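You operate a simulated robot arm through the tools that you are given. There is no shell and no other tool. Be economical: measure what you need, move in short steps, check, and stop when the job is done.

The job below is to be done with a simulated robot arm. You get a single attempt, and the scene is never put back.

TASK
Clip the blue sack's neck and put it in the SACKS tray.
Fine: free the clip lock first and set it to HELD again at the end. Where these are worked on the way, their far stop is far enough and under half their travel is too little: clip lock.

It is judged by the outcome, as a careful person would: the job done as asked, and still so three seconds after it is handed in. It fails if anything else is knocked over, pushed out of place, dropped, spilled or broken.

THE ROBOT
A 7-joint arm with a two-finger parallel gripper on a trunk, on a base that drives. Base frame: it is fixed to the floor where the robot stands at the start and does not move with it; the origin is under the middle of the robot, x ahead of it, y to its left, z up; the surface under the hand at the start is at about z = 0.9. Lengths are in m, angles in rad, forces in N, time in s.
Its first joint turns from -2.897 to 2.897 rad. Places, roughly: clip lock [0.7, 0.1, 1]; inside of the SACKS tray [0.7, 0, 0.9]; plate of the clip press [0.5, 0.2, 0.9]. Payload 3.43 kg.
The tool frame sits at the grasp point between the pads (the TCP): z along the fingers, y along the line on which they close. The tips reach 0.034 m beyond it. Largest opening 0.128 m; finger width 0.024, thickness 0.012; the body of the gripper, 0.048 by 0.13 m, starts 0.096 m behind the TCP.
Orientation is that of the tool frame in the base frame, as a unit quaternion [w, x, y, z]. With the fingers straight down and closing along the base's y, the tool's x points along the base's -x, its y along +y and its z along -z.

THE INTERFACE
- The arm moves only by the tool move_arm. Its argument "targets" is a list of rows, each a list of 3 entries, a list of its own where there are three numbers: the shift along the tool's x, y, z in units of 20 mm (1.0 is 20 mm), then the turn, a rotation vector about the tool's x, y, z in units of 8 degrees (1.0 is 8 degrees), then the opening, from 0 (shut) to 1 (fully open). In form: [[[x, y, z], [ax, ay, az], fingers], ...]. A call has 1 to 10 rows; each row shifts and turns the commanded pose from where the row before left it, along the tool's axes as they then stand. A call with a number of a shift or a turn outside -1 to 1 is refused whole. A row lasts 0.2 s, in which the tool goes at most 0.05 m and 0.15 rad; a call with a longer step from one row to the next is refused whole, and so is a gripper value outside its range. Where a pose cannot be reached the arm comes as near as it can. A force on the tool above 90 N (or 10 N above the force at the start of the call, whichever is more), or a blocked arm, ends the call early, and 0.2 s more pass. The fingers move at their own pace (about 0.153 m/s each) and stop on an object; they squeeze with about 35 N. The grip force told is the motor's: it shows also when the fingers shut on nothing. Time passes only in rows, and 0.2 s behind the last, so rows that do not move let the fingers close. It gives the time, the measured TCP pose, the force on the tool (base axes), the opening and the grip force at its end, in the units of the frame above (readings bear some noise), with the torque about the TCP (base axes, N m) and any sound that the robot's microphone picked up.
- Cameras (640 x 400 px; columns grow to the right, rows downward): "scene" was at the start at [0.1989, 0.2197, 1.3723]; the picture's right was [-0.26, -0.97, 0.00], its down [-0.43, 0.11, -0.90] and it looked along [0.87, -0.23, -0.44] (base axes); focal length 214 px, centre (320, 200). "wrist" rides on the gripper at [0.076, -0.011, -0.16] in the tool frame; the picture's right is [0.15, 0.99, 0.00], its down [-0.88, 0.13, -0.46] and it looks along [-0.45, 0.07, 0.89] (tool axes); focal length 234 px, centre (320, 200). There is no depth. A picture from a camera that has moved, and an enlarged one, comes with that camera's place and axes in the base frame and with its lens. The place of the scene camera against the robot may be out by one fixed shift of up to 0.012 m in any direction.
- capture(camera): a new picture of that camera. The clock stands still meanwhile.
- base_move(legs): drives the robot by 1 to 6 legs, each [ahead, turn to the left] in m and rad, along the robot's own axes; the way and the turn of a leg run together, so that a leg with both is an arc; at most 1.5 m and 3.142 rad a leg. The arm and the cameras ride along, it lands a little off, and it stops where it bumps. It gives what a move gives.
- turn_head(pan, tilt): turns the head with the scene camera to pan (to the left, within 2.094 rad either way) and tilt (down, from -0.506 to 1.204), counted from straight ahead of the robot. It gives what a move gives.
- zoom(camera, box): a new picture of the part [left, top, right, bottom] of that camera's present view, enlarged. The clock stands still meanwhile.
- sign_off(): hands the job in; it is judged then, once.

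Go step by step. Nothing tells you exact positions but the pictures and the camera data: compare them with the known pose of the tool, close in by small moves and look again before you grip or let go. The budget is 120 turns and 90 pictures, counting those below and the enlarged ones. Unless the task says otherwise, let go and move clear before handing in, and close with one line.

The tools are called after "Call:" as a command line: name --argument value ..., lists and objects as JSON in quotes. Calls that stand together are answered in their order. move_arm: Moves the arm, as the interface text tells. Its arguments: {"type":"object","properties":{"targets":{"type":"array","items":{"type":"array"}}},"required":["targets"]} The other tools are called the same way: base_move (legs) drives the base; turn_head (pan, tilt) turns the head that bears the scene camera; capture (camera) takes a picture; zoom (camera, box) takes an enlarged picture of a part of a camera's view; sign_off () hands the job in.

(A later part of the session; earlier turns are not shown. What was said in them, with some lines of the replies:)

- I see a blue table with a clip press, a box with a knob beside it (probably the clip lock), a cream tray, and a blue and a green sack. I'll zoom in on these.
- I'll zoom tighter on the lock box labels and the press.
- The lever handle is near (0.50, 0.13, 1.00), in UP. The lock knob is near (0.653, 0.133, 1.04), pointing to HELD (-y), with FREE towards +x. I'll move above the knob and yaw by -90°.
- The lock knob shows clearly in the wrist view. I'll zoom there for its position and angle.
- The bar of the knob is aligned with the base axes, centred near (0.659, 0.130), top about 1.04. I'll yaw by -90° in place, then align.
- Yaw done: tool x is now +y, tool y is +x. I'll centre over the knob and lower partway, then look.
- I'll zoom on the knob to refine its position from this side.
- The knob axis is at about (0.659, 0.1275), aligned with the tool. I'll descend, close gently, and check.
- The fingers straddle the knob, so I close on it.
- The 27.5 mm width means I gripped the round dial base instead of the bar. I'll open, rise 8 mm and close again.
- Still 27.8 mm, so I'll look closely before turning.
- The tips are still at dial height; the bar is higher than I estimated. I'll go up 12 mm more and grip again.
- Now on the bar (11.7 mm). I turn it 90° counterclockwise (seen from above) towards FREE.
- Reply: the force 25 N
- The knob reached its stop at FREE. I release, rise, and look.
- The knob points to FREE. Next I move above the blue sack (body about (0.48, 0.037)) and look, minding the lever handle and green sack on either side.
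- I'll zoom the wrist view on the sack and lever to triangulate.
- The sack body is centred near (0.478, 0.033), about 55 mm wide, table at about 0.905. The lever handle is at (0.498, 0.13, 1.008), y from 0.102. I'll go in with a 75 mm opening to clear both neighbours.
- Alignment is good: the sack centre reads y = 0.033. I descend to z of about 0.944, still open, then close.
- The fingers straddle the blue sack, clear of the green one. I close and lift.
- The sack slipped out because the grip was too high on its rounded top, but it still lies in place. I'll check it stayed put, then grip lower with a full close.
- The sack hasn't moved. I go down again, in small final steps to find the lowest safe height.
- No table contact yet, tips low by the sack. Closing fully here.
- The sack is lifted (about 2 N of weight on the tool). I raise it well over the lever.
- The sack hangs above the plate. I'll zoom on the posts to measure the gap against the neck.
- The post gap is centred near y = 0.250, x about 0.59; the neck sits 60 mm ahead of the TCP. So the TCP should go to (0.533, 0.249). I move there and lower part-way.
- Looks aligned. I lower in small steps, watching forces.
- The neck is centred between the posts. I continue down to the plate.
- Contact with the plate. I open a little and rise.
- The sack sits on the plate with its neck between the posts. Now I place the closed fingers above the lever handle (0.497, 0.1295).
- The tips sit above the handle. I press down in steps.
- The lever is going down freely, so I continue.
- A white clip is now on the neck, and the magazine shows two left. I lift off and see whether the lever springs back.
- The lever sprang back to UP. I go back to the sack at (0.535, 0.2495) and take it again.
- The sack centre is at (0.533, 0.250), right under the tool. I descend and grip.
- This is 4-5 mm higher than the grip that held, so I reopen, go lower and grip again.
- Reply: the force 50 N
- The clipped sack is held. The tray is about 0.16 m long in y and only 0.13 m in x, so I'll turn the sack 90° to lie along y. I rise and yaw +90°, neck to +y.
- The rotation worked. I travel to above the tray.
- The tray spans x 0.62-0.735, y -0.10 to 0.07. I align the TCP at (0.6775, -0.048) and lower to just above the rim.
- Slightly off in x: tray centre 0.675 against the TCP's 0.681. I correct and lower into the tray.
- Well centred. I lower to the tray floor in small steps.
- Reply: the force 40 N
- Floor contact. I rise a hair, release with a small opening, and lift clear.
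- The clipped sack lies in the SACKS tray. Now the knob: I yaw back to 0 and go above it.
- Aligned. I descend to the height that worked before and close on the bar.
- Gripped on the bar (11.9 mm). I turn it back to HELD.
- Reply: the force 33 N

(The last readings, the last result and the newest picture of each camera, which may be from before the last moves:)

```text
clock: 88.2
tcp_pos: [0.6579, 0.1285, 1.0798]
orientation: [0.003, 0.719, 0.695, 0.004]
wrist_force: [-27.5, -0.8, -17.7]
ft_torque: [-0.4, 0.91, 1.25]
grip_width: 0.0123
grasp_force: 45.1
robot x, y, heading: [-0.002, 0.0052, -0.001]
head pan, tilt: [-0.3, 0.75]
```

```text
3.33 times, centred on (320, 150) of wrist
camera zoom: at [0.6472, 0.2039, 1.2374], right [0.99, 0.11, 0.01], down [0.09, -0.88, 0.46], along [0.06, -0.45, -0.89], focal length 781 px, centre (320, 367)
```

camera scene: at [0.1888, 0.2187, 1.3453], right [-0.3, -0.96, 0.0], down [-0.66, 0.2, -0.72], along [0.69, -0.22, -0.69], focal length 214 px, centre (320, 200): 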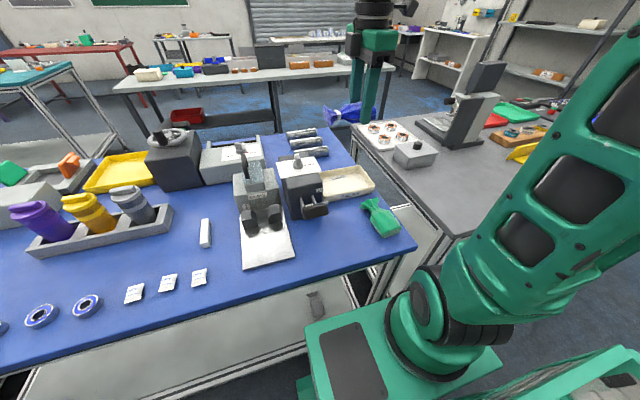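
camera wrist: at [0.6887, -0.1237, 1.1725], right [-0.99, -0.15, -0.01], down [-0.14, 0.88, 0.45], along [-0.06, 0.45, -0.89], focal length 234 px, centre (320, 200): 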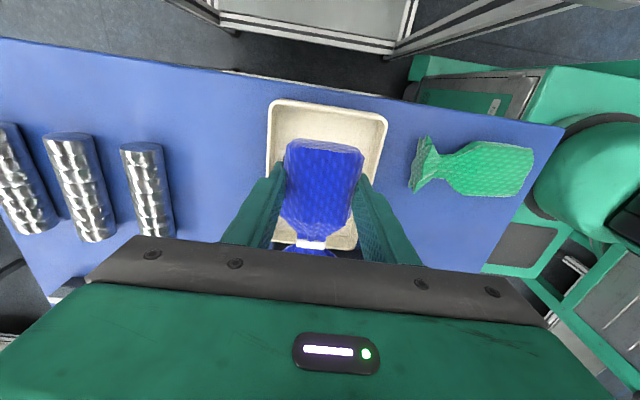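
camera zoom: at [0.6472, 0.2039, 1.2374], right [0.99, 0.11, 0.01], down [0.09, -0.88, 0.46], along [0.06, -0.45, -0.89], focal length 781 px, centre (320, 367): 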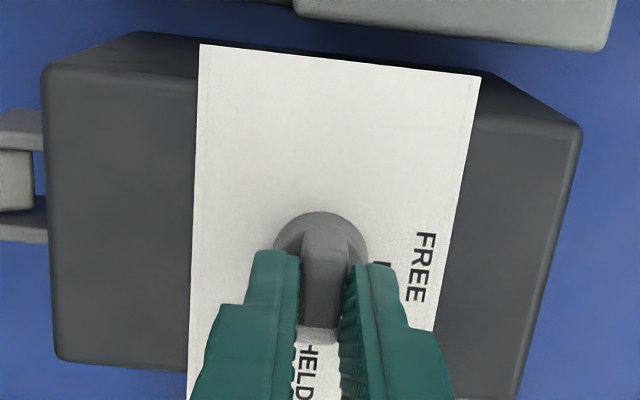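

At the HELD stop. I release, rise clear and make a last check.

Call:
move_arm --targets '[[[0, 0, 0], [0, 0, 0], 0.4], [[0, 0, 0], [0, 0, 0], 0.4], [[0, 0, -0.9], [0, 0, 0], 0.4], [[0, 0, -0.9], [0, 0, 0], 0.4], [[0, 0, -0.9], [0, 0, 0], 0.4], [[0, 0, -0.9], [0, 0, 0], 0.4], [[0, 0, -0.9], [0, 0, 0], 0.4], [[0, 0, -0.9], [0, 0, 0], 0.4], [[0, 0, -0.9], [0, 0, 0], 0.4], [[0, 0, 0], [0, 0, 0], 0.4]]'

Call:
capture --camera "scene"

Call:
zoom --camera "scene" --box '[225, 130, 405, 260]'

Call:
zoom --camera "wrist" --box '[240, 90, 400, 250]'

```text
clock: 90.4
tcp_pos: [0.6596, 0.1288, 1.2074]
orientation: [0.004, 0.719, 0.695, 0.005]
wrist_force: [0.7, 0.3, 0.1]
ft_torque: [-0.01, 0.0, -0.01]
grip_width: 0.0513
grasp_force: 0.1
robot x, y, heading: [-0.0024, 0.0051, 0.001]
head pan, tilt: [-0.3, 0.75]
```

```text
25 pictures are left
camera scene: at [0.1888, 0.2187, 1.3453], right [-0.3, -0.96, 0.0], down [-0.66, 0.2, -0.72], along [0.69, -0.22, -0.69], focal length 214 px, centre (320, 200)
```

scene: 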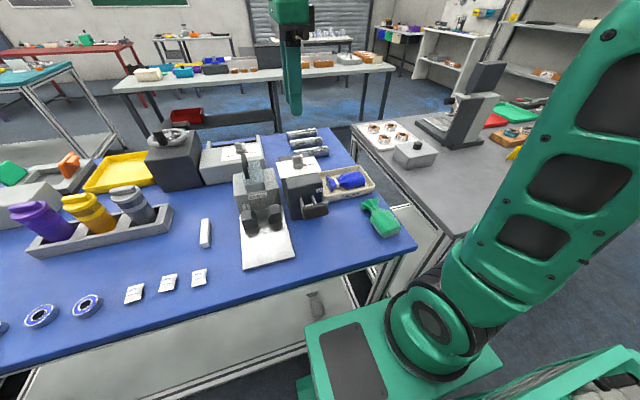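

```text
3.08 times, centred on (315, 195) of scene
camera zoom: at [0.1888, 0.2187, 1.3453], right [-0.3, -0.96, 0.0], down [-0.66, 0.2, -0.72], along [0.69, -0.22, -0.69], focal length 660 px, centre (335, 215)
```

zoom: 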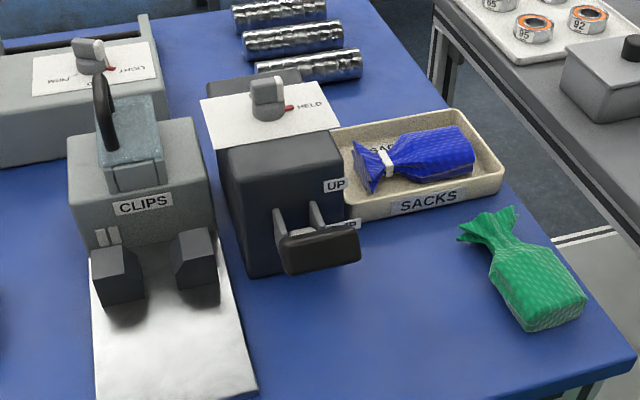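

```text
2.50 times, centred on (320, 170) of wrist
camera zoom: at [0.6473, 0.2039, 1.3648], right [0.99, 0.11, 0.01], down [0.09, -0.88, 0.46], along [0.06, -0.45, -0.89], focal length 585 px, centre (320, 275)
```

zoom: 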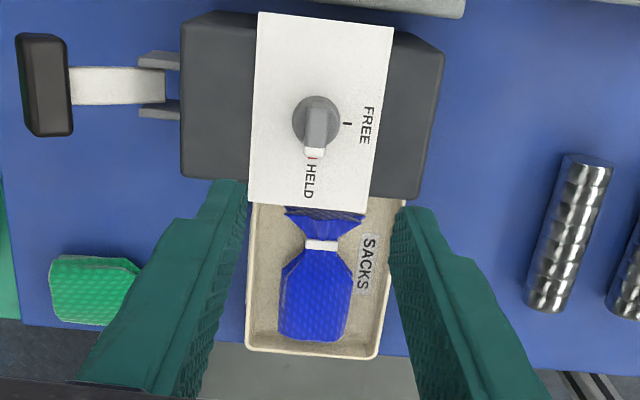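

Everything checks out: the clipped blue sack is in the SACKS tray, the lock is on HELD, the lever is UP, and nothing else has moved. I'm handing in.

Call:
sign_off

```text
The job is handed in.
```

The blue sack's neck is clipped and it lies in the SACKS tray; the clip lock was freed first and is back on HELD, and the arm is clear.
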